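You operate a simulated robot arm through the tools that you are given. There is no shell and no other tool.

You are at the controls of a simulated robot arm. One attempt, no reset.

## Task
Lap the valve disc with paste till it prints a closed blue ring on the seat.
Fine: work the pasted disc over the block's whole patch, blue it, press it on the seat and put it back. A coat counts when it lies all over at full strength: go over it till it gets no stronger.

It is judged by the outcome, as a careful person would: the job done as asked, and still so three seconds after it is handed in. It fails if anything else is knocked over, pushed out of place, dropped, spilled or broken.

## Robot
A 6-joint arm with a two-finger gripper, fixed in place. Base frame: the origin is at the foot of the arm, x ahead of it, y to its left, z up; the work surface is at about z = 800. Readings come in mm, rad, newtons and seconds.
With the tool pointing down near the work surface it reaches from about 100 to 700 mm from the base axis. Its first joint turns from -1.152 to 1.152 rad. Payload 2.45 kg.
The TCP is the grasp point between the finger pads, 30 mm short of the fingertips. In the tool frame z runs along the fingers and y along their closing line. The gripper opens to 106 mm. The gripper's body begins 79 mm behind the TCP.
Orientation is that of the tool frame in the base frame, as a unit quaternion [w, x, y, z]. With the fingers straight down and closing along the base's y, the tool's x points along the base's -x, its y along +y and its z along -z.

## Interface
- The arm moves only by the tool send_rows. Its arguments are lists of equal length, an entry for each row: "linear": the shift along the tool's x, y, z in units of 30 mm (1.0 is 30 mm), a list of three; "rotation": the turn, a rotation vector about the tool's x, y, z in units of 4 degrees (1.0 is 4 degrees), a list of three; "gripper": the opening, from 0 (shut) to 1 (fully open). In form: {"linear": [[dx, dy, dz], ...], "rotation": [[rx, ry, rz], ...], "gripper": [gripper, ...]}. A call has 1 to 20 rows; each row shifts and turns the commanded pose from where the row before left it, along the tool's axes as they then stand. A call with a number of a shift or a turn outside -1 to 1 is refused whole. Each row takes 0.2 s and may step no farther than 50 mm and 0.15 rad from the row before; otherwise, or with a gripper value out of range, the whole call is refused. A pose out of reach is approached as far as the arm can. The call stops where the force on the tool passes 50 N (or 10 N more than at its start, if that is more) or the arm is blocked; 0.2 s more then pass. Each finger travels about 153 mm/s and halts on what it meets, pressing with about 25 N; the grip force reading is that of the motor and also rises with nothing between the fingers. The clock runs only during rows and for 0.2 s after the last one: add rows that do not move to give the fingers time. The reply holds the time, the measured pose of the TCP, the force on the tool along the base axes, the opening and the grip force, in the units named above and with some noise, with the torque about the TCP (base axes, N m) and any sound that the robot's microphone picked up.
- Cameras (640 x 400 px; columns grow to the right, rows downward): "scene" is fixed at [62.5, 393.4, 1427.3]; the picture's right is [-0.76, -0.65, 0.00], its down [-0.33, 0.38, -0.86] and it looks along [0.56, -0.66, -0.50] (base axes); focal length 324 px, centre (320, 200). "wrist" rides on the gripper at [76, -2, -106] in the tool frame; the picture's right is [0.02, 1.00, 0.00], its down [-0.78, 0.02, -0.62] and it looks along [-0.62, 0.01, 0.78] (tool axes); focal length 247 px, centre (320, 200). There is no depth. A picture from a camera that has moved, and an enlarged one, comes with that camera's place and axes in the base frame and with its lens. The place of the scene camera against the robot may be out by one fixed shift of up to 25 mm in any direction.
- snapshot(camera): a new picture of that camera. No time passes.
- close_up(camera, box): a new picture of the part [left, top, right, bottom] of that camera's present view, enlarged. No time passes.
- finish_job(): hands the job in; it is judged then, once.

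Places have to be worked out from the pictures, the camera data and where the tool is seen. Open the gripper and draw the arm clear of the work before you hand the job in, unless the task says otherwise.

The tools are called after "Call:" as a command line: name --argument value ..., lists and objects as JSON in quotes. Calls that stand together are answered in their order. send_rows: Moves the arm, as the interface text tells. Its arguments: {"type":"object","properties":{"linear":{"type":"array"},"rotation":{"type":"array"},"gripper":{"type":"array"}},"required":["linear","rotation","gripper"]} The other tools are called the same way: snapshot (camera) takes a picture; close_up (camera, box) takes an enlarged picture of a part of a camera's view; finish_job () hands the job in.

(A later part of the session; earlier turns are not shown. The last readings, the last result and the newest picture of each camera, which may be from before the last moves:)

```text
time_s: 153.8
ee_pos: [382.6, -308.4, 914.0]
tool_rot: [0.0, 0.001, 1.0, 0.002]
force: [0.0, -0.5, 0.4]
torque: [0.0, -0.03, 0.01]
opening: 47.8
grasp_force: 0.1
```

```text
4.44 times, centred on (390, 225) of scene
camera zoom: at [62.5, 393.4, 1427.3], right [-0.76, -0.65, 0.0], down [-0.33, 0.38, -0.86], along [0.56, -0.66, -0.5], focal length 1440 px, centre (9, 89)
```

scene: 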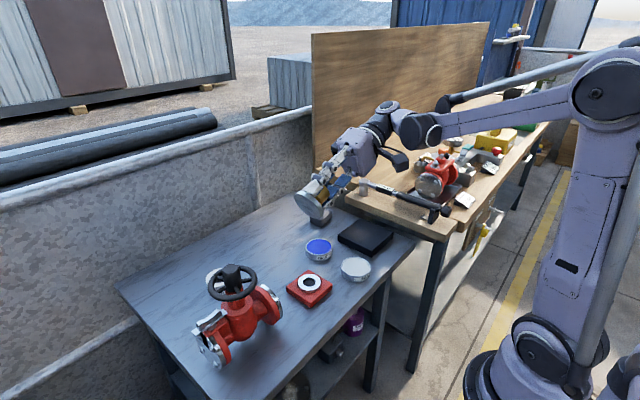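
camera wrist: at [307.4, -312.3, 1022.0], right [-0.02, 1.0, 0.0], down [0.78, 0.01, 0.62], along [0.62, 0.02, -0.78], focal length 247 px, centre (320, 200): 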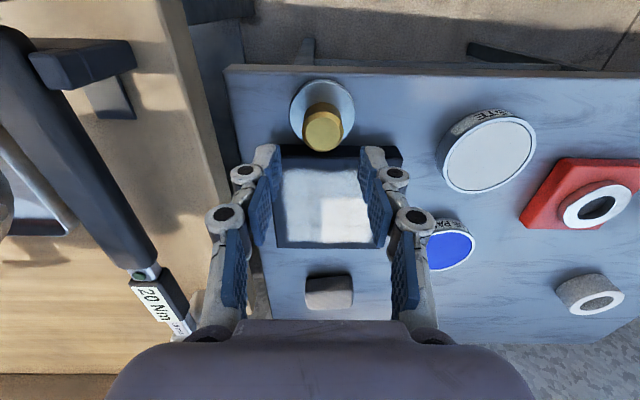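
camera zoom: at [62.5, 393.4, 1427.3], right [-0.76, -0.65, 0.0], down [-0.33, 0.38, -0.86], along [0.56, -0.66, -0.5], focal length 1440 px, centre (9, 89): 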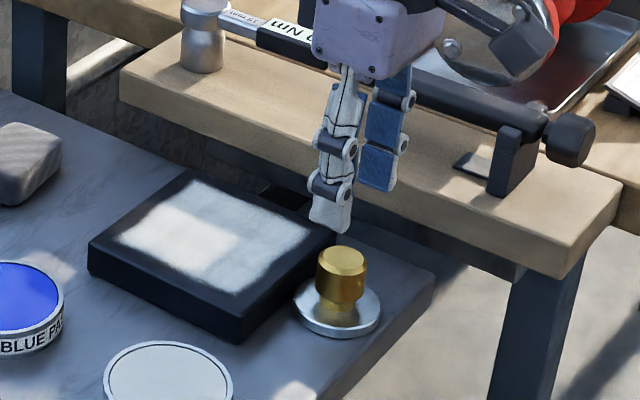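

The knob sits ~2.5 mm to +y of the tool axis. I shift and lower 58 mm, then check.

Call:
send_rows --linear '[[0, 0.085, 0.3], [0, 0, 0.5], [0, 0, 0.5], [0, 0, 0.4], [0, 0, 0.233], [0, 0, 0], [0, 0, 0]]' --rotation '[[0, 0, 0], [0, 0, 0], [0, 0, 0], [0, 0, 0], [0, 0, 0], [0, 0, 0], [0, 0, 0]]' --gripper '[0.45, 0.45, 0.45, 0.45, 0.45, 0.45, 0.45]'

Call:
close_up --camera "wrist" --box '[220, 60, 420, 200]'

Call:
close_up --camera "scene" --box '[350, 200, 430, 265]'

```text
time_s: 155.4
ee_pos: [382.0, -307.2, 857.5]
tool_rot: [0.0, 0.001, 1.0, 0.002]
force: [-0.6, -0.6, 0.0]
torque: [0.03, 0.0, 0.03]
opening: 47.5
grasp_force: 0.1
```

```text
2.86 times, centred on (320, 130) of wrist
camera zoom: at [306.9, -310.4, 964.3], right [-0.02, 1.0, 0.0], down [0.78, 0.01, 0.62], along [0.62, 0.02, -0.78], focal length 706 px, centre (320, 400)
```

zoom: 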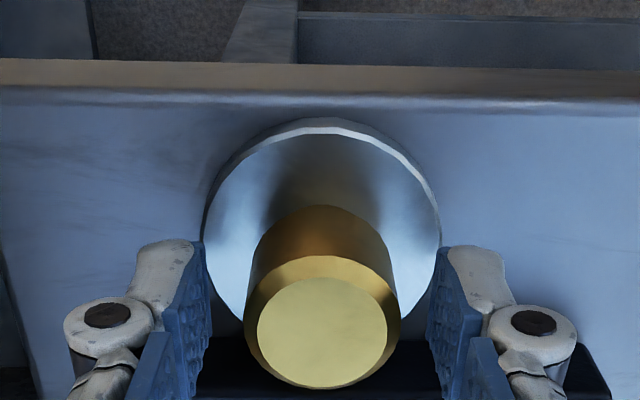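

```text
6.15 times, centred on (390, 232) of scene
camera zoom: at [62.5, 393.4, 1427.3], right [-0.76, -0.65, 0.0], down [-0.33, 0.38, -0.86], along [0.56, -0.66, -0.5], focal length 1994 px, centre (-111, 0)
```

zoom: 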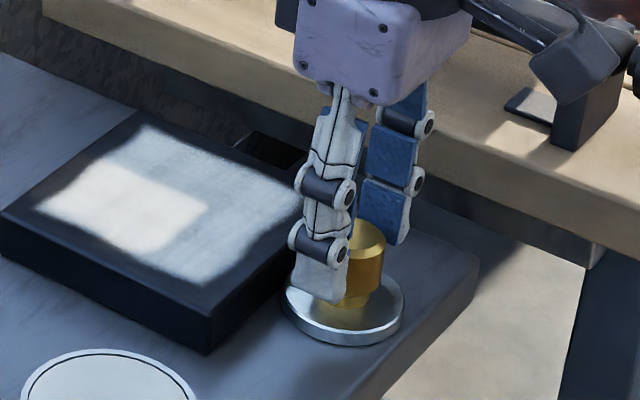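

Centred on the knob. I lower 15 mm so the fingertips are just above the plate.

Call:
send_rows --linear '[[0, 0, 0.2], [0, 0, 0.2], [0, 0, 0.1], [0, 0, 0], [0, 0, 0]]' --rotation '[[0, 0, 0], [0, 0, 0], [0, 0, 0], [0, 0, 0], [0, 0, 0]]' --gripper '[0.45, 0.45, 0.45, 0.45, 0.45]'

Call:
close_up --camera "scene" --box '[350, 200, 430, 265]'

Call:
close_up --camera "wrist" --box '[220, 60, 420, 200]'

```text
time_s: 156.7
ee_pos: [383.0, -305.6, 840.6]
tool_rot: [0.001, 0.001, 1.0, 0.003]
force: [0.9, 0.7, 0.1]
torque: [0.0, -0.02, 0.01]
opening: 47.7
grasp_force: 0.1
```

```text
6.15 times, centred on (390, 232) of scene
camera zoom: at [62.5, 393.4, 1427.3], right [-0.76, -0.65, 0.0], down [-0.33, 0.38, -0.86], along [0.56, -0.66, -0.5], focal length 1994 px, centre (-111, 0)
```

zoom: 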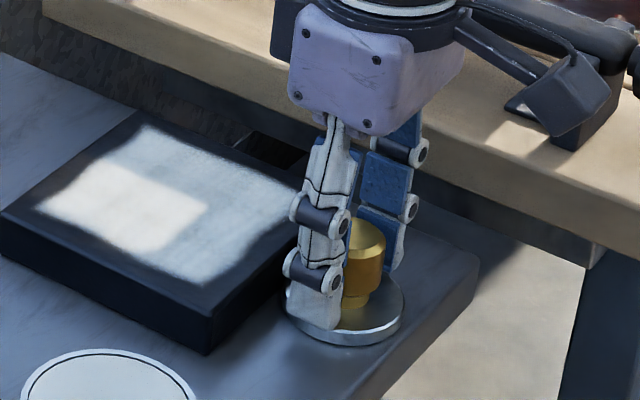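

```text
2.86 times, centred on (320, 130) of wrist
camera zoom: at [307.3, -309.6, 948.7], right [-0.02, 1.0, 0.0], down [0.78, 0.01, 0.62], along [0.62, 0.02, -0.78], focal length 706 px, centre (320, 400)
```

zoom: 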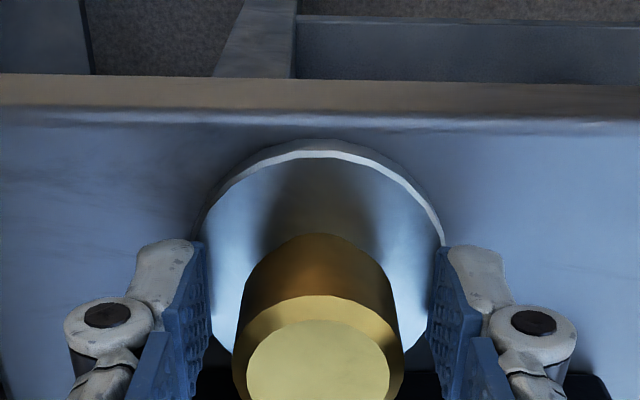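

Fingertips are just above the plate, knob centred. I close the gripper.

Call:
send_rows --linear '[[0, 0, 0], [0, 0, 0], [0, 0, 0], [0, 0, 0]]' --rotation '[[0, 0, 0], [0, 0, 0], [0, 0, 0], [0, 0, 0]]' --gripper '[0.3, 0, 0, 0]'

Call:
close_up --camera "wrist" --box '[220, 60, 420, 200]'

```text
time_s: 157.7
ee_pos: [384.1, -305.0, 841.2]
tool_rot: [0.0, 0.001, 1.0, 0.002]
force: [0.1, -0.5, 2.8]
torque: [-0.01, -0.02, 0.01]
opening: 29.4
grasp_force: 24.7
```

```text
2.86 times, centred on (320, 130) of wrist
camera zoom: at [307.3, -309.6, 948.8], right [-0.02, 1.0, 0.0], down [0.78, 0.01, 0.62], along [0.62, 0.02, -0.78], focal length 706 px, centre (320, 400)
```

zoom: 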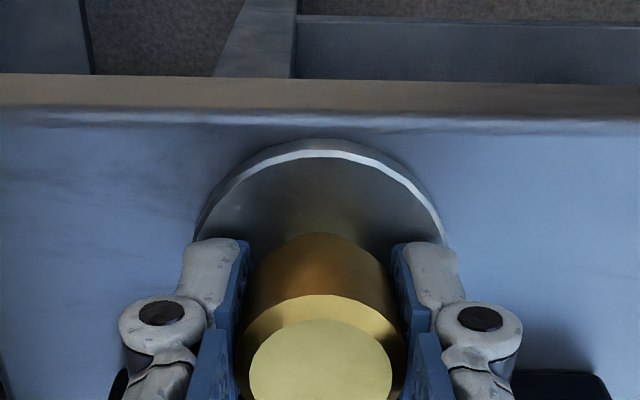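

Regripped firmly with fingertips on the plate (29.4 mm). I lift 60 mm and move over the block's near +y corner start point (445,-265).

Call:
send_rows --linear '[[0, 0, -0.3], [0, 0, -0.8], [0, 0, -0.9], [-0.508, 0.342, 0], [-0.508, 0.342, 0], [-0.508, 0.342, 0], [-0.508, 0.342, 0], [0, 0, 0], [0, 0, 0]]' --rotation '[[0, 0, 0], [0, 0, 0], [0, 0, 0], [0, 0, 0], [0, 0, 0], [0, 0, 0], [0, 0, 0], [0, 0, 0], [0, 0, 0]]' --gripper '[0, 0, 0, 0, 0, 0, 0, 0, 0]'

Call:
snapshot --camera "wrist"

Call:
close_up --camera "scene" --box '[330, 180, 430, 270]'

```text
time_s: 159.7
ee_pos: [445.7, -263.9, 904.2]
tool_rot: [0.0, 0.001, 1.0, 0.003]
force: [0.8, -0.7, -1.5]
torque: [-0.03, 0.03, -0.02]
opening: 29.4
grasp_force: 24.9
```

```text
taken
camera wrist: at [369.3, -268.0, 1012.3], right [-0.02, 1.0, 0.0], down [0.78, 0.01, 0.62], along [0.62, 0.02, -0.78], focal length 247 px, centre (320, 200)
```

wrist: 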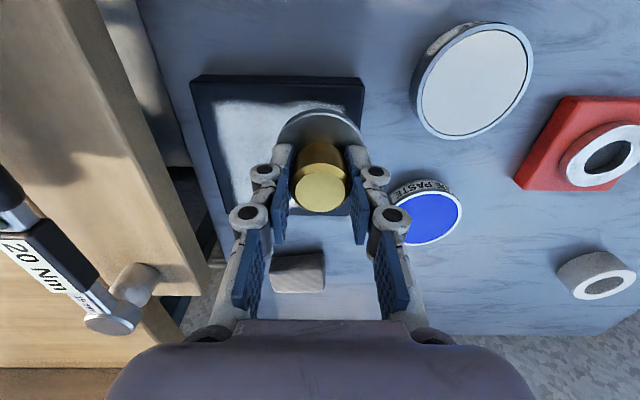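

```text
4.44 times, centred on (380, 225) of scene
camera zoom: at [62.6, 393.4, 1427.3], right [-0.76, -0.65, 0.0], down [-0.33, 0.38, -0.86], along [0.56, -0.66, -0.5], focal length 1440 px, centre (53, 89)
```

zoom: 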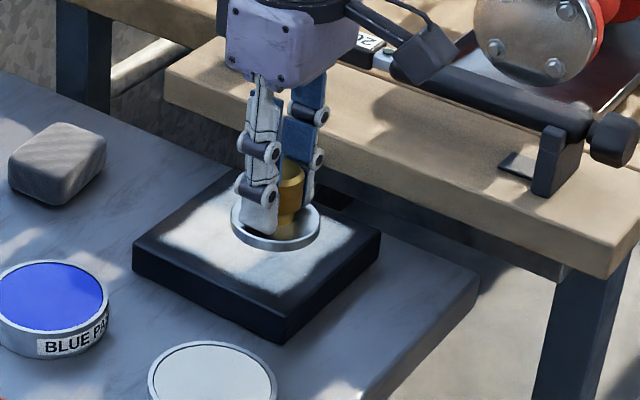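

No mess on the table where the disc stood. I lower 35 mm to near contact on the block.

Call:
send_rows --linear '[[0, 0, 0.4], [0, 0, 0.4], [0, 0, 0.25], [0, 0, 0.117], [0, 0, 0], [0, 0, 0]]' --rotation '[[0, 0, 0], [0, 0, 0], [0, 0, 0], [0, 0, 0], [0, 0, 0], [0, 0, 0]]' --gripper '[0, 0, 0, 0, 0, 0]'

```text
time_s: 161.1
ee_pos: [444.6, -264.6, 867.8]
tool_rot: [0.0, 0.001, 1.0, 0.003]
force: [-0.2, 0.7, -1.9]
torque: [-0.01, 0.0, 0.01]
opening: 29.7
grasp_force: 24.8
```

Not yet touching. I step 1.5 mm down.

Call:
send_rows --linear '[[0, 0, 0.05], [0, 0, 0], [0, 0, 0]]' --rotation '[[0, 0, 0], [0, 0, 0], [0, 0, 0]]' --gripper '[0, 0, 0]'

```text
time_s: 161.8
ee_pos: [442.8, -263.7, 866.7]
tool_rot: [0.001, 0.001, 1.0, 0.002]
force: [1.3, -0.4, 15.6]
torque: [-0.05, 0.02, 0.05]
opening: 29.4
grasp_force: 25.0
```

15.6 N contact. I sweep the first two strips (−y, step +x, +y, step +x).

Call:
send_rows --linear '[[0, -0.295, 0], [0, -0.295, 0], [0, -0.295, 0], [0, -0.295, 0], [0, -0.295, 0], [0, -0.295, 0], [0, -0.295, 0], [-0.26, 0, 0], [-0.26, 0, 0], [0, 0.295, 0], [0, 0.295, 0], [0, 0.295, 0], [0, 0.295, 0], [0, 0.295, 0], [0, 0.295, 0], [0, 0.295, 0], [-0.26, 0, 0], [-0.26, 0, 0]]' --rotation '[[0, 0, 0], [0, 0, 0], [0, 0, 0], [0, 0, 0], [0, 0, 0], [0, 0, 0], [0, 0, 0], [0, 0, 0], [0, 0, 0], [0, 0, 0], [0, 0, 0], [0, 0, 0], [0, 0, 0], [0, 0, 0], [0, 0, 0], [0, 0, 0], [0, 0, 0], [0, 0, 0]]' --gripper '[0, 0, 0, 0, 0, 0, 0, 0, 0, 0, 0, 0, 0, 0, 0, 0, 0, 0]'

Call:
close_up --camera "scene" --box '[330, 195, 410, 265]'

```text
time_s: 165.7
ee_pos: [474.7, -265.5, 865.7]
tool_rot: [0.001, 0.002, 1.0, 0.003]
force: [0.1, -0.6, -2.0]
torque: [-0.02, -0.01, 0.03]
opening: 29.6
grasp_force: 25.3
```

```text
5.71 times, centred on (370, 230) of scene
camera zoom: at [62.6, 393.4, 1427.3], right [-0.76, -0.65, 0.0], down [-0.33, 0.38, -0.86], along [0.56, -0.66, -0.5], focal length 1852 px, centre (34, 29)
```

zoom: 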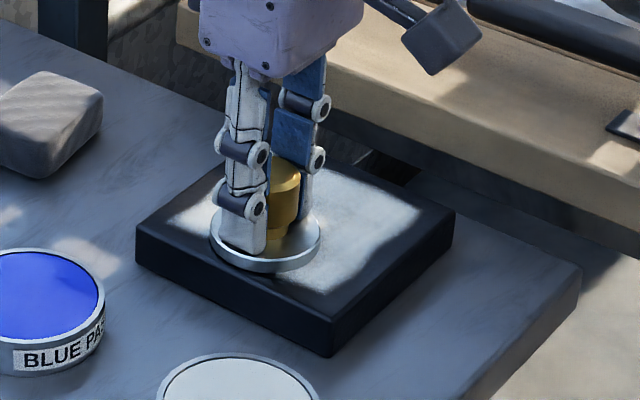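

Completed. I lower 0.6 mm and sweep the next two strips.

Call:
send_rows --linear '[[0, -0.295, 0.02], [0, -0.295, 0], [0, -0.295, 0], [0, -0.295, 0], [0, -0.295, 0], [0, -0.295, 0], [0, -0.295, 0], [-0.26, 0, 0], [-0.26, 0, 0], [0, 0.295, 0], [0, 0.295, 0], [0, 0.295, 0], [0, 0.295, 0], [0, 0.295, 0], [0, 0.295, 0], [0, 0.295, 0], [-0.26, 0, 0], [-0.26, 0, 0]]' --rotation '[[0, 0, 0], [0, 0, 0], [0, 0, 0], [0, 0, 0], [0, 0, 0], [0, 0, 0], [0, 0, 0], [0, 0, 0], [0, 0, 0], [0, 0, 0], [0, 0, 0], [0, 0, 0], [0, 0, 0], [0, 0, 0], [0, 0, 0], [0, 0, 0], [0, 0, 0], [0, 0, 0]]' --gripper '[0, 0, 0, 0, 0, 0, 0, 0, 0, 0, 0, 0, 0, 0, 0, 0, 0, 0]'

```text
time_s: 169.4
ee_pos: [504.5, -264.0, 864.0]
tool_rot: [0.001, 0.001, 1.0, 0.002]
force: [-1.7, 0.9, 3.4]
torque: [-0.07, 0.13, 0.0]
opening: 29.8
grasp_force: 24.8
```

Light 3 N contact now. I sweep the last strip (−y) then start the crosswise pass (−x along y≈−326), within the block bounds.

Call:
send_rows --linear '[[0, -0.295, 0.01], [0, -0.295, 0], [0, -0.295, 0], [0, -0.295, 0], [0, -0.295, 0], [0, -0.295, 0], [0, -0.295, 0], [0.295, 0, 0], [0.295, 0, 0], [0.295, 0, 0], [0.295, 0, 0], [0.295, 0, 0], [0.295, 0, 0], [0.295, 0, 0], [0, 0.25, 0], [0, 0.25, 0]]' --rotation '[[0, 0, 0], [0, 0, 0], [0, 0, 0], [0, 0, 0], [0, 0, 0], [0, 0, 0], [0, 0, 0], [0, 0, 0], [0, 0, 0], [0, 0, 0], [0, 0, 0], [0, 0, 0], [0, 0, 0], [0, 0, 0], [0, 0, 0], [0, 0, 0]]' --gripper '[0, 0, 0, 0, 0, 0, 0, 0, 0, 0, 0, 0, 0, 0, 0, 0]'

Call:
close_up --camera "scene" --box '[330, 195, 410, 265]'

Call:
close_up --camera "wrist" --box '[200, 20, 440, 200]'

```text
time_s: 172.8
ee_pos: [444.2, -310.4, 865.5]
tool_rot: [0.0, 0.001, 1.0, 0.001]
force: [-1.7, -9.3, 22.2]
torque: [-0.34, -0.03, 0.02]
opening: 29.4
grasp_force: 25.2
```

```text
5.71 times, centred on (370, 230) of scene
camera zoom: at [62.2, 393.4, 1427.3], right [-0.76, -0.65, 0.0], down [-0.33, 0.38, -0.86], along [0.56, -0.66, -0.5], focal length 1852 px, centre (34, 29)
```

zoom: 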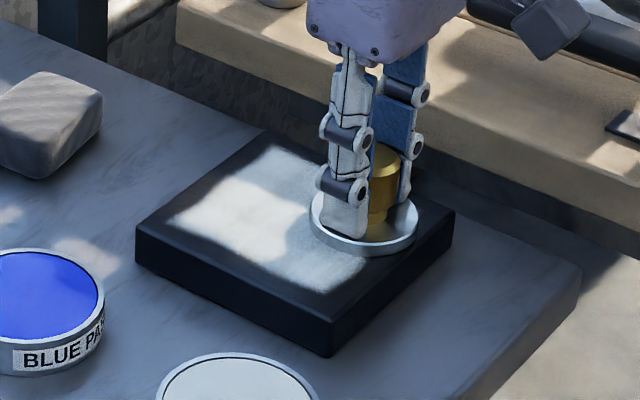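

```text
2.22 times, centred on (320, 110) of wrist
camera zoom: at [368.1, -314.4, 972.6], right [-0.02, 1.0, 0.0], down [0.78, 0.01, 0.62], along [0.62, 0.01, -0.78], focal length 549 px, centre (320, 400)
```

zoom: 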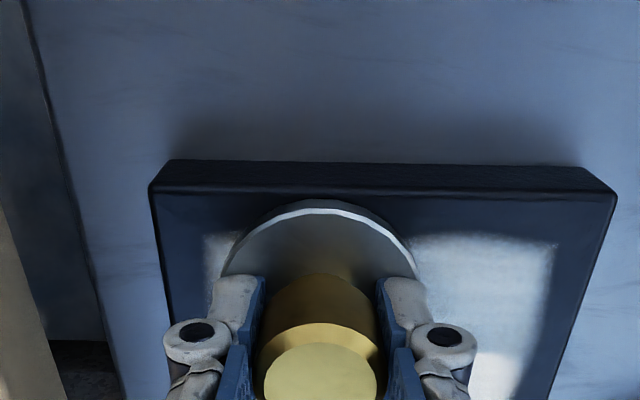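

22 N, block unmoved. Next crosswise strips: +x at y≈−311, step, −x at y≈−296.

Call:
send_rows --linear '[[-0.295, 0, -0.005], [-0.295, 0, 0], [-0.295, 0, 0], [-0.295, 0, 0], [-0.295, 0, 0], [-0.295, 0, 0], [-0.295, 0, 0], [0, 0.25, 0], [0, 0.25, 0], [0.295, 0, 0], [0.295, 0, 0], [0.295, 0, 0], [0.295, 0, 0], [0.295, 0, 0], [0.295, 0, 0], [0.295, 0, 0], [0, 0.25, 0], [0, 0.25, 0]]' --rotation '[[0, 0, 0], [0, 0, 0], [0, 0, 0], [0, 0, 0], [0, 0, 0], [0, 0, 0], [0, 0, 0], [0, 0, 0], [0, 0, 0], [0, 0, 0], [0, 0, 0], [0, 0, 0], [0, 0, 0], [0, 0, 0], [0, 0, 0], [0, 0, 0], [0, 0, 0], [0, 0, 0]]' --gripper '[0, 0, 0, 0, 0, 0, 0, 0, 0, 0, 0, 0, 0, 0, 0, 0, 0, 0]'

```text
time_s: 176.7
ee_pos: [443.1, -280.7, 865.9]
tool_rot: [0.0, 0.0, 1.0, 0.003]
force: [-0.6, -0.1, -1.9]
torque: [0.01, -0.01, -0.01]
opening: 29.7
grasp_force: 24.8
```

Completed at (443,-281), contact light at the end. I lower 0.5 mm and do the last crosswise strips: +x at y≈−281, step, −x at y≈−266.

Call:
send_rows --linear '[[-0.295, 0, 0.017], [-0.295, 0, 0], [-0.295, 0, 0], [-0.295, 0, 0], [-0.295, 0, 0], [-0.295, 0, 0], [-0.295, 0, 0], [0, 0.25, 0], [0, 0.25, 0], [0.295, 0, 0], [0.295, 0, 0], [0.295, 0, 0], [0.295, 0, 0], [0.295, 0, 0], [0.295, 0, 0], [0.295, 0, 0]]' --rotation '[[0, 0, 0], [0, 0, 0], [0, 0, 0], [0, 0, 0], [0, 0, 0], [0, 0, 0], [0, 0, 0], [0, 0, 0], [0, 0, 0], [0, 0, 0], [0, 0, 0], [0, 0, 0], [0, 0, 0], [0, 0, 0], [0, 0, 0], [0, 0, 0]]' --gripper '[0, 0, 0, 0, 0, 0, 0, 0, 0, 0, 0, 0, 0, 0, 0, 0]'

Call:
close_up --camera "scene" --box '[330, 195, 410, 265]'

```text
time_s: 180.1
ee_pos: [445.7, -267.6, 864.4]
tool_rot: [0.003, 0.001, 1.0, 0.002]
force: [14.6, -1.5, 43.4]
torque: [-0.24, -0.14, 0.1]
opening: 29.2
grasp_force: 25.2
```

```text
5.71 times, centred on (370, 230) of scene
camera zoom: at [62.3, 393.8, 1427.2], right [-0.76, -0.65, 0.0], down [-0.33, 0.38, -0.86], along [0.56, -0.66, -0.5], focal length 1852 px, centre (34, 29)
```

zoom: 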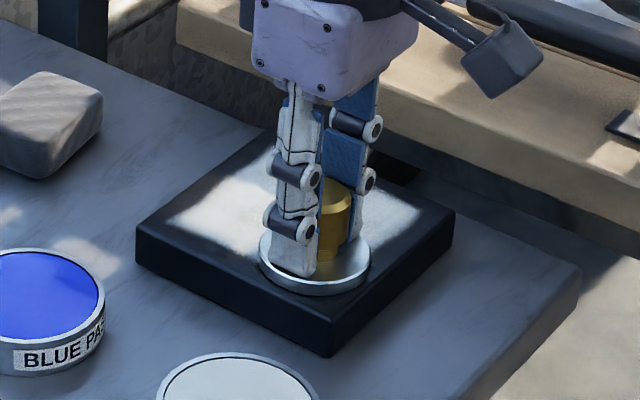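

Good firm pass at the end. I lift straight up 110 mm to the earlier viewpoint and compare the patch.

Call:
send_rows --linear '[[0, 0, -0.4], [0, 0, -0.8], [0, -0.3, -0.8], [0, -0.3, -0.8], [0, -0.2, -0.85], [0, 0, 0], [0, 0, 0]]' --rotation '[[0, 0, 0], [0, 0, 0], [0, 0, 0], [0, 0, 0], [0, 0, 0], [0, 0, 0], [0, 0, 0]]' --gripper '[0, 0, 0, 0, 0, 0, 0]'

Call:
snapshot --camera "wrist"

Call:
close_up --camera "wrist" --box '[230, 40, 400, 190]'

Call:
close_up --camera "scene" --box '[330, 205, 410, 265]'

```text
time_s: 181.7
ee_pos: [446.7, -290.4, 972.4]
tool_rot: [0.0, 0.001, 1.0, 0.003]
force: [0.3, -0.2, -1.0]
torque: [0.01, 0.0, -0.03]
opening: 29.5
grasp_force: 24.6
```

```text
taken
camera wrist: at [370.1, -293.2, 1080.9], right [-0.02, 1.0, 0.0], down [0.78, 0.01, 0.62], along [0.62, 0.02, -0.78], focal length 247 px, centre (320, 200)
```

wrist: 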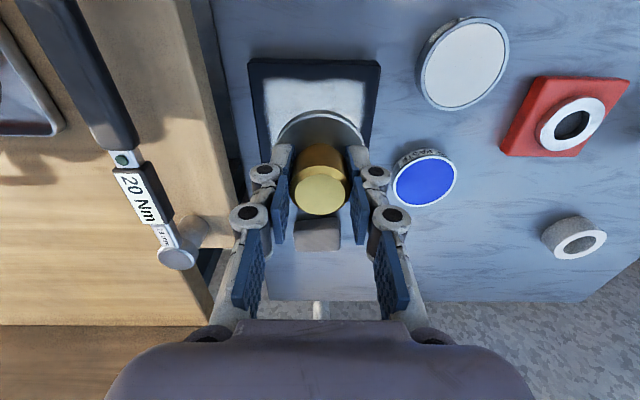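

```text
2.67 times, centred on (315, 115) of wrist
camera zoom: at [370.1, -293.2, 1080.9], right [-0.02, 1.0, 0.0], down [0.78, 0.01, 0.62], along [0.62, 0.02, -0.78], focal length 659 px, centre (333, 427)
```

zoom: 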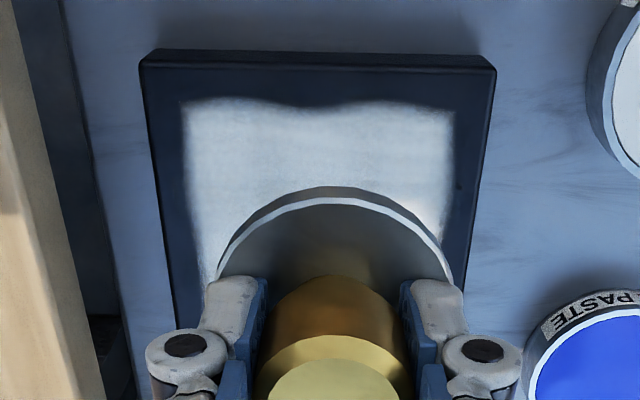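

```text
6.67 times, centred on (370, 235) of scene
camera zoom: at [62.6, 393.4, 1427.3], right [-0.76, -0.65, 0.0], down [-0.33, 0.38, -0.86], along [0.56, -0.66, -0.5], focal length 2161 px, centre (-13, -33)
```

zoom: 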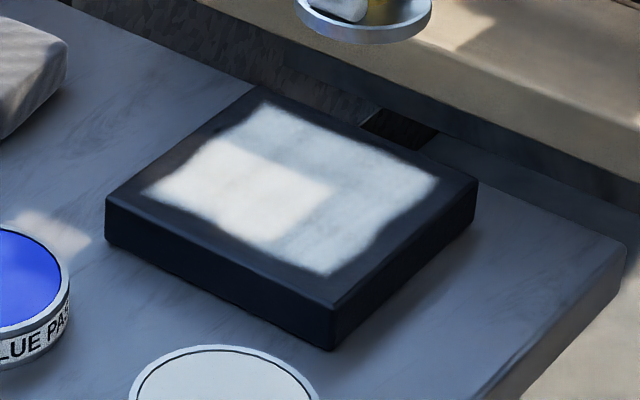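

The patch looks even. I move sideways (toward the blue tin side) to view the whole patch unobstructed.

Call:
send_rows --linear '[[0.3, 0.9, 0], [0.3, 0.9, 0], [0.3, 0.9, 0], [0, 0.3, 0], [0, 0, 0], [0, 0, 0]]' --rotation '[[0, 0, 0], [0, 0, 0], [0, 0, 0], [0, 0, 0], [0, 0, 0], [0, 0, 0]]' --gripper '[0, 0, 0, 0, 0, 0]'

Call:
snapshot --camera "wrist"

Call:
close_up --camera "wrist" --box '[80, 60, 260, 210]'

Call:
close_up --camera "scene" --box '[340, 215, 396, 257]'

```text
time_s: 183.1
ee_pos: [416.5, -198.6, 973.3]
tool_rot: [0.0, 0.0, 1.0, 0.002]
force: [-0.4, -0.2, -1.6]
torque: [-0.01, 0.0, 0.03]
opening: 29.6
grasp_force: 25.6
```

```text
taken
camera wrist: at [340.5, -202.9, 1081.1], right [-0.02, 1.0, 0.0], down [0.78, 0.01, 0.62], along [0.62, 0.02, -0.78], focal length 247 px, centre (320, 200)
```

wrist: 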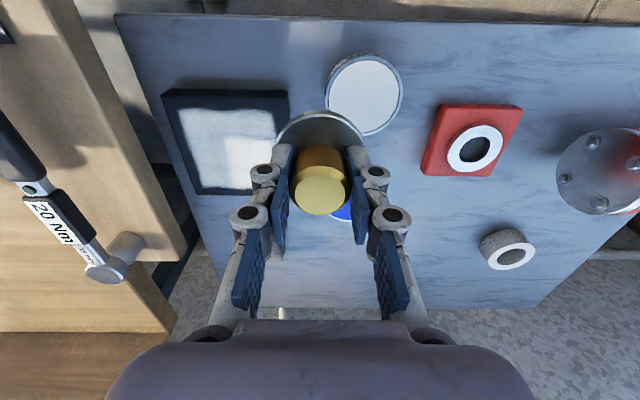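

```text
2.67 times, centred on (170, 135) of wrist
camera zoom: at [340.5, -202.9, 1081.1], right [-0.02, 1.0, 0.0], down [0.78, 0.01, 0.62], along [0.62, 0.02, -0.78], focal length 659 px, centre (720, 373)
```

zoom: 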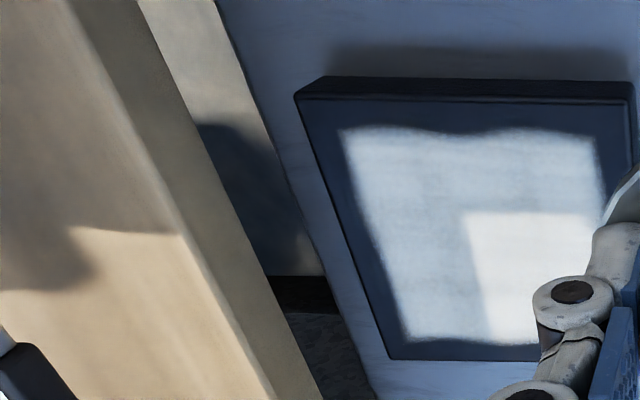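

```text
9.52 times, centred on (368, 236) of scene
camera zoom: at [62.6, 393.4, 1427.3], right [-0.76, -0.65, 0.0], down [-0.33, 0.38, -0.86], along [0.56, -0.66, -0.5], focal length 3087 px, centre (-137, -143)
```

zoom: 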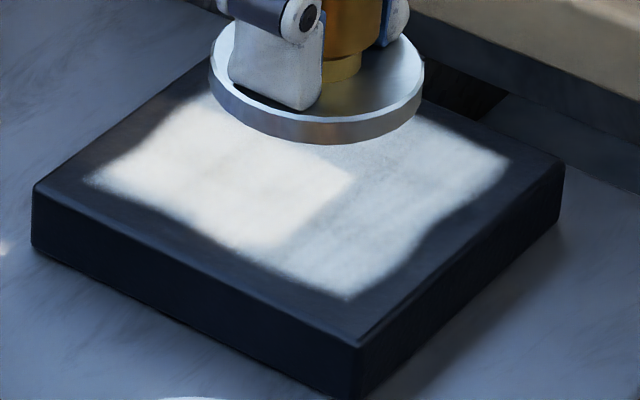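

The film looks even with only faint mottling. To be sure it is at full strength I make one more denser pass; I return to the starting corner above the block.

Call:
send_rows --linear '[[-0.233, -0.553, 0.45], [-0.233, -0.553, 0.45], [-0.233, -0.553, 0.45], [-0.233, -0.553, 0.45], [0, 0, 0.6], [0, 0, 0.6], [0, 0, 0.4], [0, 0, 0.1], [0, 0, 0], [0, 0, 0]]' --rotation '[[0, 0, 0], [0, 0, 0], [0, 0, 0], [0, 0, 0], [0, 0, 0], [0, 0, 0], [0, 0, 0], [0, 0, 0], [0, 0, 0], [0, 0, 0]]' --gripper '[0, 0, 0, 0, 0, 0, 0, 0, 0, 0]'

Call:
close_up --camera "wrist" --box '[200, 20, 440, 200]'

```text
time_s: 185.2
ee_pos: [445.3, -268.2, 868.0]
tool_rot: [0.0, 0.001, 1.0, 0.003]
force: [-0.3, 0.5, -1.7]
torque: [0.01, 0.01, -0.02]
opening: 29.2
grasp_force: 25.6
```

```text
2.22 times, centred on (320, 110) of wrist
camera zoom: at [369.7, -270.7, 976.8], right [-0.02, 1.0, 0.0], down [0.78, 0.01, 0.62], along [0.62, 0.02, -0.78], focal length 549 px, centre (320, 400)
```

zoom: 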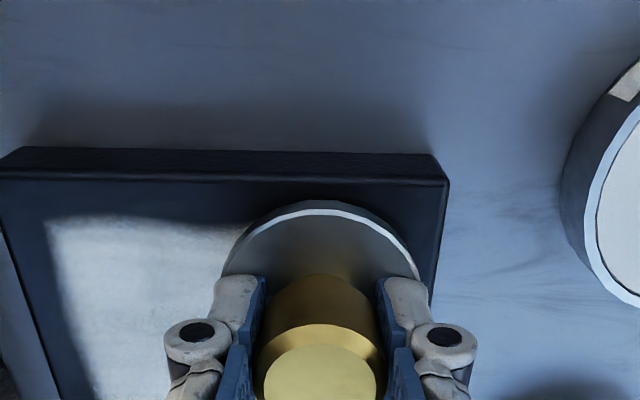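

About 2–3 mm above. I step down 2 mm and read.

Call:
send_rows --linear '[[0, 0.05, 0.07], [0, 0, 0], [0, 0, 0]]' --rotation '[[0, 0, 0], [0, 0, 0], [0, 0, 0]]' --gripper '[0, 0, 0]'

```text
time_s: 186.1
ee_pos: [446.2, -264.3, 867.5]
tool_rot: [0.0, 0.0, 1.0, 0.002]
force: [0.3, 0.2, -1.7]
torque: [0.02, 0.0, 0.0]
opening: 29.6
grasp_force: 24.9
```

Call:
send_rows --linear '[[0, 0, 0.04], [0, 0, 0], [0, 0, 0]]' --rotation '[[0, 0, 0], [0, 0, 0], [0, 0, 0]]' --gripper '[0, 0, 0]'

```text
time_s: 186.8
ee_pos: [444.7, -264.6, 865.0]
tool_rot: [0.0, 0.001, 1.0, 0.004]
force: [0.1, 1.0, -2.1]
torque: [0.02, 0.0, 0.05]
opening: 29.5
grasp_force: 24.8
```

Still free; 0.8 mm more along with the first two strips (10 mm spacing).

Call:
send_rows --linear '[[0, 0, 0.027], [0, -0.295, 0], [0, -0.295, 0], [0, -0.295, 0], [0, -0.295, 0], [0, -0.295, 0], [0, -0.295, 0], [0, -0.295, 0], [-0.35, 0, 0], [0, 0.295, 0], [0, 0.295, 0], [0, 0.295, 0], [0, 0.295, 0], [0, 0.295, 0], [0, 0.295, 0], [0, 0.295, 0], [-0.35, 0, 0]]' --rotation '[[0, 0, 0], [0, 0, 0], [0, 0, 0], [0, 0, 0], [0, 0, 0], [0, 0, 0], [0, 0, 0], [0, 0, 0], [0, 0, 0], [0, 0, 0], [0, 0, 0], [0, 0, 0], [0, 0, 0], [0, 0, 0], [0, 0, 0], [0, 0, 0], [0, 0, 0]]' --gripper '[0, 0, 0, 0, 0, 0, 0, 0, 0, 0, 0, 0, 0, 0, 0, 0, 0]'

```text
time_s: 190.4
ee_pos: [467.6, -266.2, 865.5]
tool_rot: [0.0, 0.001, 1.0, 0.001]
force: [-0.4, -0.1, -2.0]
torque: [-0.02, 0.02, 0.0]
opening: 29.4
grasp_force: 25.2
```

Pressure was light at the end. I lower 0.8 mm more and do the next two strips.

Call:
send_rows --linear '[[0, 0, 0.027], [0, -0.295, 0], [0, -0.295, 0], [0, -0.295, 0], [0, -0.295, 0], [0, -0.295, 0], [0, -0.295, 0], [0, -0.295, 0], [-0.35, 0, 0], [0, 0.295, 0], [0, 0.295, 0], [0, 0.295, 0], [0, 0.295, 0], [0, 0.295, 0], [0, 0.295, 0], [0, 0.295, 0], [-0.35, 0, 0]]' --rotation '[[0, 0, 0], [0, 0, 0], [0, 0, 0], [0, 0, 0], [0, 0, 0], [0, 0, 0], [0, 0, 0], [0, 0, 0], [0, 0, 0], [0, 0, 0], [0, 0, 0], [0, 0, 0], [0, 0, 0], [0, 0, 0], [0, 0, 0], [0, 0, 0], [0, 0, 0]]' --gripper '[0, 0, 0, 0, 0, 0, 0, 0, 0, 0, 0, 0, 0, 0, 0, 0, 0]'

```text
time_s: 194.1
ee_pos: [488.3, -265.3, 864.0]
tool_rot: [-0.001, 0.001, 1.0, 0.003]
force: [-7.0, 2.2, 17.4]
torque: [-0.22, -0.06, -0.06]
opening: 29.4
grasp_force: 25.2
```

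17 N now. Next two strips at the same height.

Call:
send_rows --linear '[[0, -0.295, 0], [0, -0.295, 0], [0, -0.295, 0], [0, -0.295, 0], [0, -0.295, 0], [0, -0.295, 0], [0, -0.295, 0], [-0.35, 0, 0], [0, 0.295, 0], [0, 0.295, 0], [0, 0.295, 0], [0, 0.295, 0], [0, 0.295, 0], [0, 0.295, 0], [0, 0.295, 0], [-0.3, 0, 0]]' --rotation '[[0, 0, 0], [0, 0, 0], [0, 0, 0], [0, 0, 0], [0, 0, 0], [0, 0, 0], [0, 0, 0], [0, 0, 0], [0, 0, 0], [0, 0, 0], [0, 0, 0], [0, 0, 0], [0, 0, 0], [0, 0, 0], [0, 0, 0], [0, 0, 0]]' --gripper '[0, 0, 0, 0, 0, 0, 0, 0, 0, 0, 0, 0, 0, 0, 0, 0]'

Call:
close_up --camera "wrist" --box '[160, 0, 440, 200]'

Call:
close_up --camera "scene" --box '[330, 205, 410, 265]'

```text
time_s: 195.4
ee_pos: [487.1, -310.3, 864.5]
tool_rot: [-0.001, 0.0, 1.0, 0.003]
force: [-1.5, 1.4, 10.7]
torque: [-0.22, 0.03, -0.03]
opening: 29.7
grasp_force: 24.9
stopped in row 6: the force on the tool passed its limit at 51 N (the readings are from after the stop); the commanded pose is now the measured one
```

```text
2.00 times, centred on (300, 100) of wrist
camera zoom: at [411.2, -314.6, 972.5], right [-0.02, 1.0, 0.01], down [0.78, 0.01, 0.62], along [0.62, 0.02, -0.78], focal length 494 px, centre (360, 400)
```

zoom: 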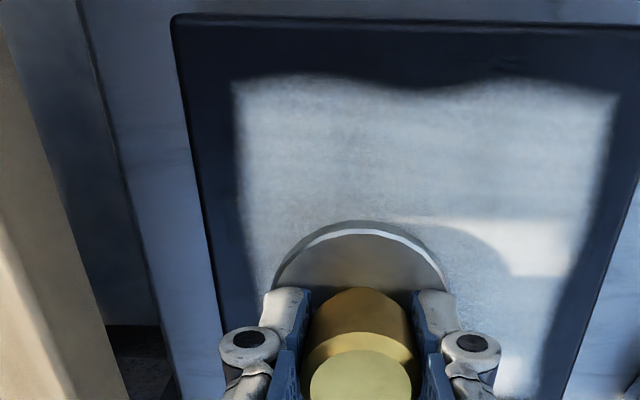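

```text
6.67 times, centred on (370, 235) of scene
camera zoom: at [62.4, 393.5, 1427.3], right [-0.76, -0.65, 0.0], down [-0.33, 0.38, -0.86], along [0.56, -0.66, -0.5], focal length 2161 px, centre (-13, -33)
```

zoom: 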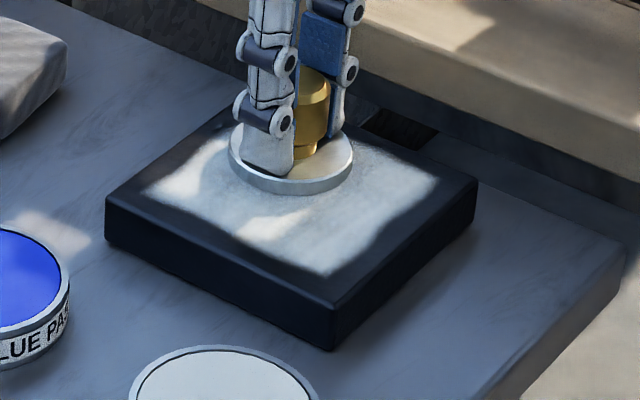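

It stopped at 51 N at (487,-310), pose now known. I ease up 0.2 mm and continue from here: finish the strip, then the last two far strips.

Call:
send_rows --linear '[[0, -0.25, -0.007], [0, -0.25, 0], [-0.35, 0, 0], [0, 0.295, 0], [0, 0.295, 0], [0, 0.295, 0], [0, 0.295, 0], [0, 0.295, 0], [0, 0.295, 0], [0, 0.295, 0], [-0.32, 0, 0], [0, -0.295, 0], [0, -0.295, 0], [0, -0.295, 0], [0, -0.295, 0], [0, -0.295, 0], [0, -0.295, 0], [0, -0.295, 0]]' --rotation '[[0, 0, 0], [0, 0, 0], [0, 0, 0], [0, 0, 0], [0, 0, 0], [0, 0, 0], [0, 0, 0], [0, 0, 0], [0, 0, 0], [0, 0, 0], [0, 0, 0], [0, 0, 0], [0, 0, 0], [0, 0, 0], [0, 0, 0], [0, 0, 0], [0, 0, 0], [0, 0, 0]]' --gripper '[0, 0, 0, 0, 0, 0, 0, 0, 0, 0, 0, 0, 0, 0, 0, 0, 0, 0]'

```text
time_s: 199.2
ee_pos: [507.4, -325.9, 864.9]
tool_rot: [0.0, 0.0, 1.0, 0.004]
force: [-1.2, 8.2, 20.6]
torque: [-0.08, 0.08, -0.04]
opening: 29.5
grasp_force: 24.6
```

20 N and on target. I run a crosswise dense pass back: −x at y −326, then +x at y −315.

Call:
send_rows --linear '[[0.295, 0, 0], [0.295, 0, 0], [0.295, 0, 0], [0.295, 0, 0], [0.295, 0, 0], [0.295, 0, 0], [0.295, 0, 0], [0, 0.35, 0], [-0.295, 0, 0], [-0.295, 0, 0], [-0.295, 0, 0], [-0.295, 0, 0], [-0.295, 0, 0], [-0.295, 0, 0], [-0.295, 0, 0], [0, 0.35, 0]]' --rotation '[[0, 0, 0], [0, 0, 0], [0, 0, 0], [0, 0, 0], [0, 0, 0], [0, 0, 0], [0, 0, 0], [0, 0, 0], [0, 0, 0], [0, 0, 0], [0, 0, 0], [0, 0, 0], [0, 0, 0], [0, 0, 0], [0, 0, 0], [0, 0, 0]]' --gripper '[0, 0, 0, 0, 0, 0, 0, 0, 0, 0, 0, 0, 0, 0, 0, 0]'

```text
time_s: 202.6
ee_pos: [510.3, -305.5, 865.3]
tool_rot: [0.003, -0.001, 1.0, 0.004]
force: [2.4, -5.3, 14.3]
torque: [-0.37, 0.24, 0.12]
opening: 29.4
grasp_force: 25.1
```

On track at (510,-305). Next: −x at y −305, +x at y −294.

Call:
send_rows --linear '[[0.305, 0, 0.005], [0.305, 0, 0], [0.305, 0, 0], [0.305, 0, 0], [0.305, 0, 0], [0.305, 0, 0], [0.305, 0, 0], [0, 0.35, 0], [-0.295, 0, 0], [-0.295, 0, 0], [-0.295, 0, 0], [-0.295, 0, 0], [-0.295, 0, 0], [-0.295, 0, 0], [-0.295, 0, 0], [0, 0.35, 0]]' --rotation '[[0, 0, 0], [0, 0, 0], [0, 0, 0], [0, 0, 0], [0, 0, 0], [0, 0, 0], [0, 0, 0], [0, 0, 0], [0, 0, 0], [0, 0, 0], [0, 0, 0], [0, 0, 0], [0, 0, 0], [0, 0, 0], [0, 0, 0], [0, 0, 0]]' --gripper '[0, 0, 0, 0, 0, 0, 0, 0, 0, 0, 0, 0, 0, 0, 0, 0]'

```text
time_s: 206.0
ee_pos: [504.7, -284.5, 863.8]
tool_rot: [0.002, 0.0, 1.0, 0.003]
force: [1.9, -3.6, 8.8]
torque: [-0.27, 0.2, 0.12]
opening: 29.5
grasp_force: 25.2
```

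Still in contact at (505,-284.5). Next: −x at y −284, +x at y −274, and −x strip start.

Call:
send_rows --linear '[[0.295, 0, 0], [0.295, 0, 0], [0.295, 0, 0], [0.295, 0, 0], [0.295, 0, 0], [0.295, 0, 0], [0.295, 0, 0], [0, 0.35, 0], [-0.295, 0, 0], [-0.295, 0, 0], [-0.295, 0, 0], [-0.295, 0, 0], [-0.295, 0, 0], [-0.295, 0, 0], [-0.295, 0, 0], [0, 0.32, 0]]' --rotation '[[0, 0, 0], [0, 0, 0], [0, 0, 0], [0, 0, 0], [0, 0, 0], [0, 0, 0], [0, 0, 0], [0, 0, 0], [0, 0, 0], [0, 0, 0], [0, 0, 0], [0, 0, 0], [0, 0, 0], [0, 0, 0], [0, 0, 0], [0, 0, 0]]' --gripper '[0, 0, 0, 0, 0, 0, 0, 0, 0, 0, 0, 0, 0, 0, 0, 0]'

```text
time_s: 209.4
ee_pos: [507.3, -264.3, 865.3]
tool_rot: [0.001, -0.001, 1.0, 0.003]
force: [1.1, -1.7, 5.6]
torque: [-0.2, 0.13, 0.05]
opening: 29.5
grasp_force: 24.7
```

Last strip at y≈−264 back in −x, then I lift and view.

Call:
send_rows --linear '[[0.295, 0, 0.005], [0.295, 0, 0], [0.295, 0, 0], [0.295, 0, 0], [0.295, 0, 0], [0.295, 0, 0], [0.295, 0, 0], [0, 0, -0.4], [0, 0, -0.8], [0, 0, -0.8], [0, 0, -0.8], [0, 0, -0.8], [0.3, 0.8, 0], [0.3, 0.8, 0], [0.3, 0.8, 0], [0, 0, 0], [0, 0, 0]]' --rotation '[[0, 0, 0], [0, 0, 0], [0, 0, 0], [0, 0, 0], [0, 0, 0], [0, 0, 0], [0, 0, 0], [0, 0, 0], [0, 0, 0], [0, 0, 0], [0, 0, 0], [0, 0, 0], [0, 0, 0], [0, 0, 0], [0, 0, 0], [0, 0, 0], [0, 0, 0]]' --gripper '[0, 0, 0, 0, 0, 0, 0, 0, 0, 0, 0, 0, 0, 0, 0, 0, 0]'

Call:
snapshot --camera "wrist"

Call:
close_up --camera "wrist" --box '[80, 60, 260, 210]'

Call:
close_up --camera "scene" --box '[340, 215, 396, 257]'

```text
time_s: 213.0
ee_pos: [417.1, -193.1, 972.4]
tool_rot: [0.0, 0.0, 1.0, 0.005]
force: [-0.4, -1.4, -2.4]
torque: [0.02, 0.01, 0.0]
opening: 29.4
grasp_force: 25.3
```

```text
taken
camera wrist: at [340.9, -196.5, 1080.6], right [-0.02, 1.0, 0.01], down [0.78, 0.01, 0.62], along [0.62, 0.02, -0.78], focal length 247 px, centre (320, 200)
```

wrist: 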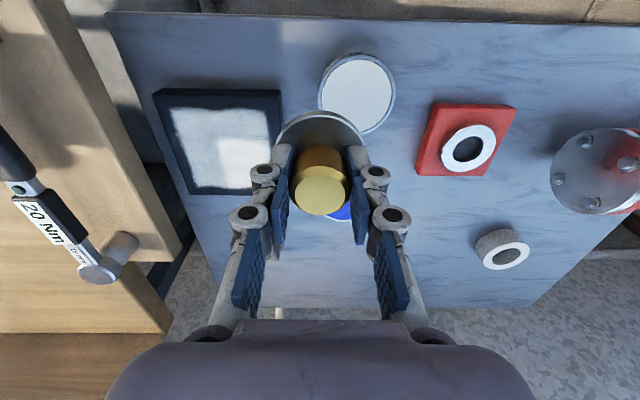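

```text
2.67 times, centred on (170, 135) of wrist
camera zoom: at [340.9, -196.5, 1080.6], right [-0.02, 1.0, 0.01], down [0.78, 0.01, 0.62], along [0.62, 0.02, -0.78], focal length 659 px, centre (720, 373)
```

zoom: 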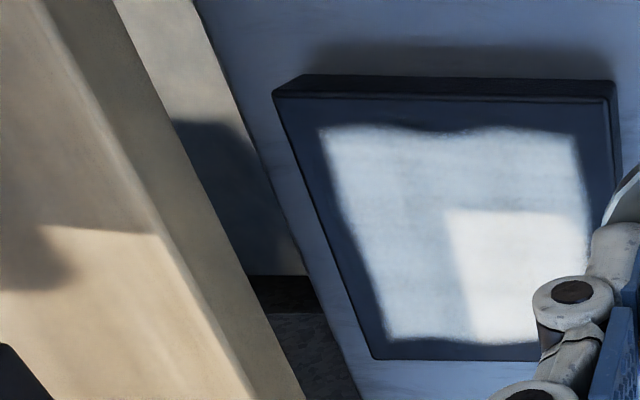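

```text
9.52 times, centred on (368, 236) of scene
camera zoom: at [62.6, 393.4, 1427.3], right [-0.76, -0.65, 0.0], down [-0.33, 0.38, -0.86], along [0.56, -0.66, -0.5], focal length 3087 px, centre (-137, -143)
```

zoom: 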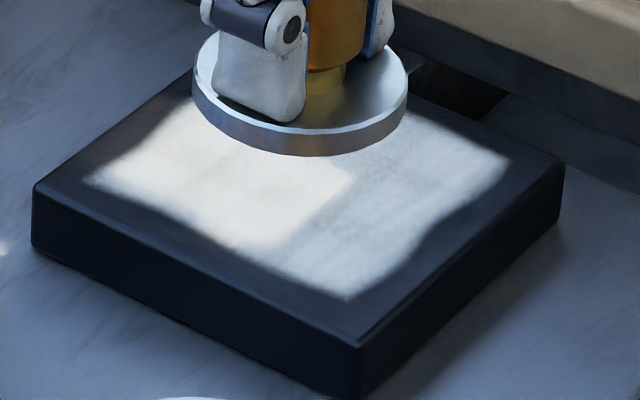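

The patch is uniform and no longer getting stronger. I square the small 0.6° roll and move above the blue tin (~547,-157).

Call:
send_rows --linear '[[-0.867, 0.247, 0.28], [-0.867, 0.247, 0.28], [-0.867, 0.247, 0.28], [-0.867, 0.247, 0.28], [-0.867, 0.247, 0.28], [0, 0, 0], [0, 0, 0], [0, 0, 0]]' --rotation '[[0.14, 0, 0], [0, 0, 0], [0, 0, 0], [0, 0, 0], [0, 0, 0], [0, 0, 0], [0, 0, 0], [0, 0, 0]]' --gripper '[0, 0, 0, 0, 0, 0, 0, 0]'

Call:
snapshot --camera "wrist"

Call:
close_up --camera "wrist" --box '[220, 40, 420, 200]'

```text
time_s: 214.8
ee_pos: [547.3, -155.6, 930.1]
tool_rot: [-0.001, 0.0, 1.0, -0.001]
force: [0.1, 0.2, -2.2]
torque: [0.02, 0.02, -0.04]
opening: 29.5
grasp_force: 24.8
```

```text
taken
camera wrist: at [470.2, -159.6, 1038.2], right [-0.02, 1.0, 0.0], down [0.78, 0.02, 0.62], along [0.62, 0.01, -0.78], focal length 247 px, centre (320, 200)
```

wrist: 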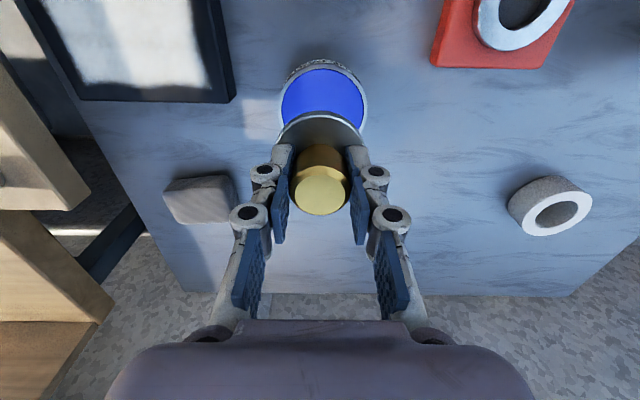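

```text
2.50 times, centred on (320, 120) of wrist
camera zoom: at [470.2, -159.6, 1038.2], right [-0.02, 1.0, 0.0], down [0.78, 0.02, 0.62], along [0.62, 0.01, -0.78], focal length 617 px, centre (320, 400)
```

zoom: 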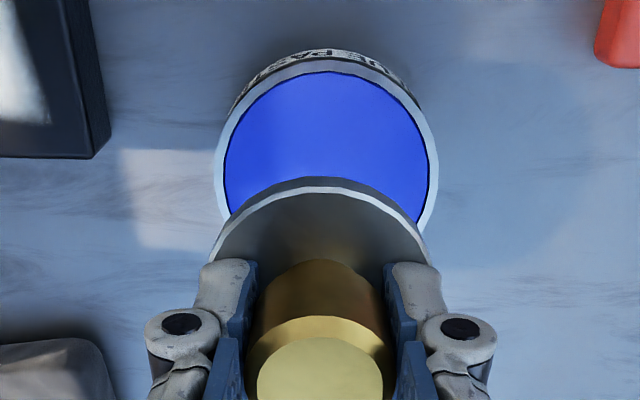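

Tin centre ≈(546,-156.6), nearly under the disc. I nudge +1 mm y and lower 60 mm.

Call:
send_rows --linear '[[0, 0.033, 0.3], [0, 0, 0.5], [0, 0, 0.5], [0, 0, 0.4], [0, 0, 0.2], [0, 0, 0.1], [0, 0, 0], [0, 0, 0]]' --rotation '[[0, 0, 0], [0, 0, 0], [0, 0, 0], [0, 0, 0], [0, 0, 0], [0, 0, 0], [0, 0, 0], [0, 0, 0]]' --gripper '[0, 0, 0, 0, 0, 0, 0, 0]'

Call:
close_up --camera "wrist" --box '[220, 60, 420, 200]'

Call:
close_up --camera "scene" --box '[280, 210, 360, 275]'

```text
time_s: 216.6
ee_pos: [545.0, -156.3, 869.8]
tool_rot: [0.0, 0.0, 1.0, -0.001]
force: [-0.2, 0.6, -1.6]
torque: [0.04, -0.02, 0.0]
opening: 29.2
grasp_force: 24.8
```

```text
2.86 times, centred on (320, 130) of wrist
camera zoom: at [470.1, -158.6, 978.1], right [-0.02, 1.0, 0.0], down [0.78, 0.02, 0.62], along [0.62, 0.01, -0.78], focal length 706 px, centre (320, 400)
```

zoom: 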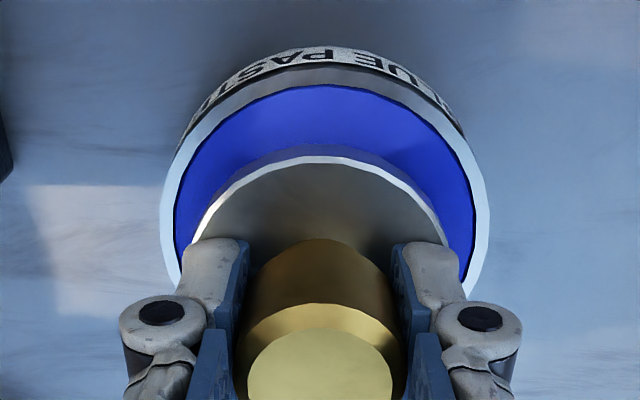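

```text
6.15 times, centred on (320, 242) of scene
camera zoom: at [62.6, 393.4, 1427.3], right [-0.76, -0.65, 0.0], down [-0.33, 0.38, -0.86], along [0.56, -0.66, -0.5], focal length 1994 px, centre (320, -62)
```

zoom: 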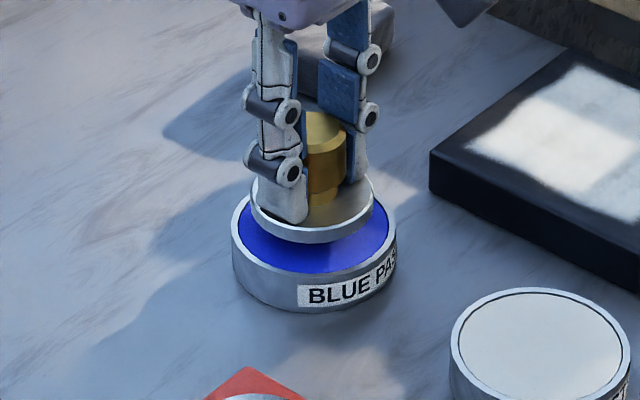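

Well centred over the blue. I lower 6 mm, then feel for contact.

Call:
send_rows --linear '[[0, 0, 0.1], [0, 0, 0.1], [0, 0, 0], [0, 0, 0]]' --rotation '[[0, 0, 0], [0, 0, 0], [0, 0, 0], [0, 0, 0]]' --gripper '[0, 0, 0, 0]'

Call:
send_rows --linear '[[0, 0, 0.04], [0, 0, 0], [0, 0, 0]]' --rotation '[[0, 0, 0], [0, 0, 0], [0, 0, 0]]' --gripper '[0, 0, 0]'

```text
time_s: 217.6
ee_pos: [545.3, -155.3, 863.8]
tool_rot: [0.001, -0.001, 1.0, -0.001]
force: [0.2, 0.1, -1.6]
torque: [0.06, -0.04, 0.01]
opening: 29.2
grasp_force: 25.5
```

```text
time_s: 218.4
ee_pos: [546.7, -154.3, 863.7]
tool_rot: [0.002, 0.0, 1.0, -0.001]
force: [-1.0, 0.5, -1.8]
torque: [-0.01, 0.0, 0.0]
opening: 29.7
grasp_force: 24.9
```

Call:
send_rows --linear '[[0, -0.02, 0.04], [0, 0, 0], [0, 0, 0]]' --rotation '[[0, 0, 0], [0, 0, 0], [0, 0, 0]]' --gripper '[0, 0, 0]'

Call:
close_up --camera "wrist" --box '[220, 60, 420, 200]'

```text
time_s: 219.2
ee_pos: [546.6, -156.1, 861.8]
tool_rot: [0.001, 0.0, 1.0, 0.0]
force: [-0.1, -0.8, -2.1]
torque: [0.01, 0.03, 0.01]
opening: 29.4
grasp_force: 24.9
```

```text
2.86 times, centred on (320, 130) of wrist
camera zoom: at [470.2, -158.9, 969.9], right [-0.02, 1.0, 0.0], down [0.78, 0.02, 0.62], along [0.62, 0.01, -0.78], focal length 706 px, centre (320, 400)
```

zoom: 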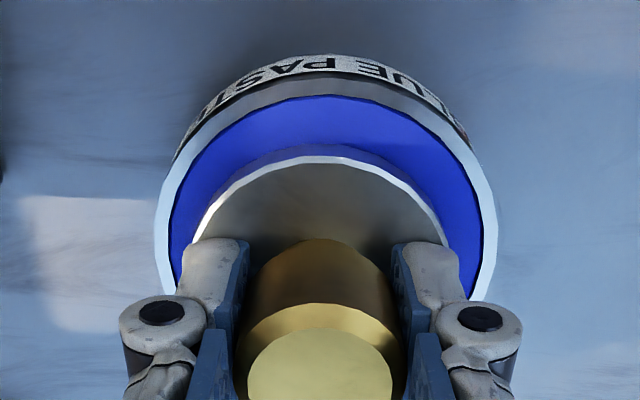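

Not in contact at 861.8. Another 0.9 mm.

Call:
send_rows --linear '[[0, 0, 0.03], [0, 0, 0], [0, 0, 0]]' --rotation '[[0, 0, 0], [0, 0, 0], [0, 0, 0]]' --gripper '[0, 0, 0]'

```text
time_s: 220.0
ee_pos: [546.9, -155.0, 861.6]
tool_rot: [0.002, 0.0, 1.0, -0.001]
force: [0.2, -0.1, -1.0]
torque: [-0.01, -0.01, 0.0]
opening: 29.3
grasp_force: 24.7
```

Call:
send_rows --linear '[[0, 0, 0.03], [0, 0, 0], [0, 0, 0]]' --rotation '[[0, 0, 0], [0, 0, 0], [0, 0, 0]]' --gripper '[0, 0, 0]'

```text
time_s: 220.8
ee_pos: [546.2, -155.6, 861.8]
tool_rot: [0.0, 0.001, 1.0, 0.0]
force: [0.0, -0.1, -0.4]
torque: [0.06, 0.01, -0.02]
opening: 29.4
grasp_force: 25.2
```

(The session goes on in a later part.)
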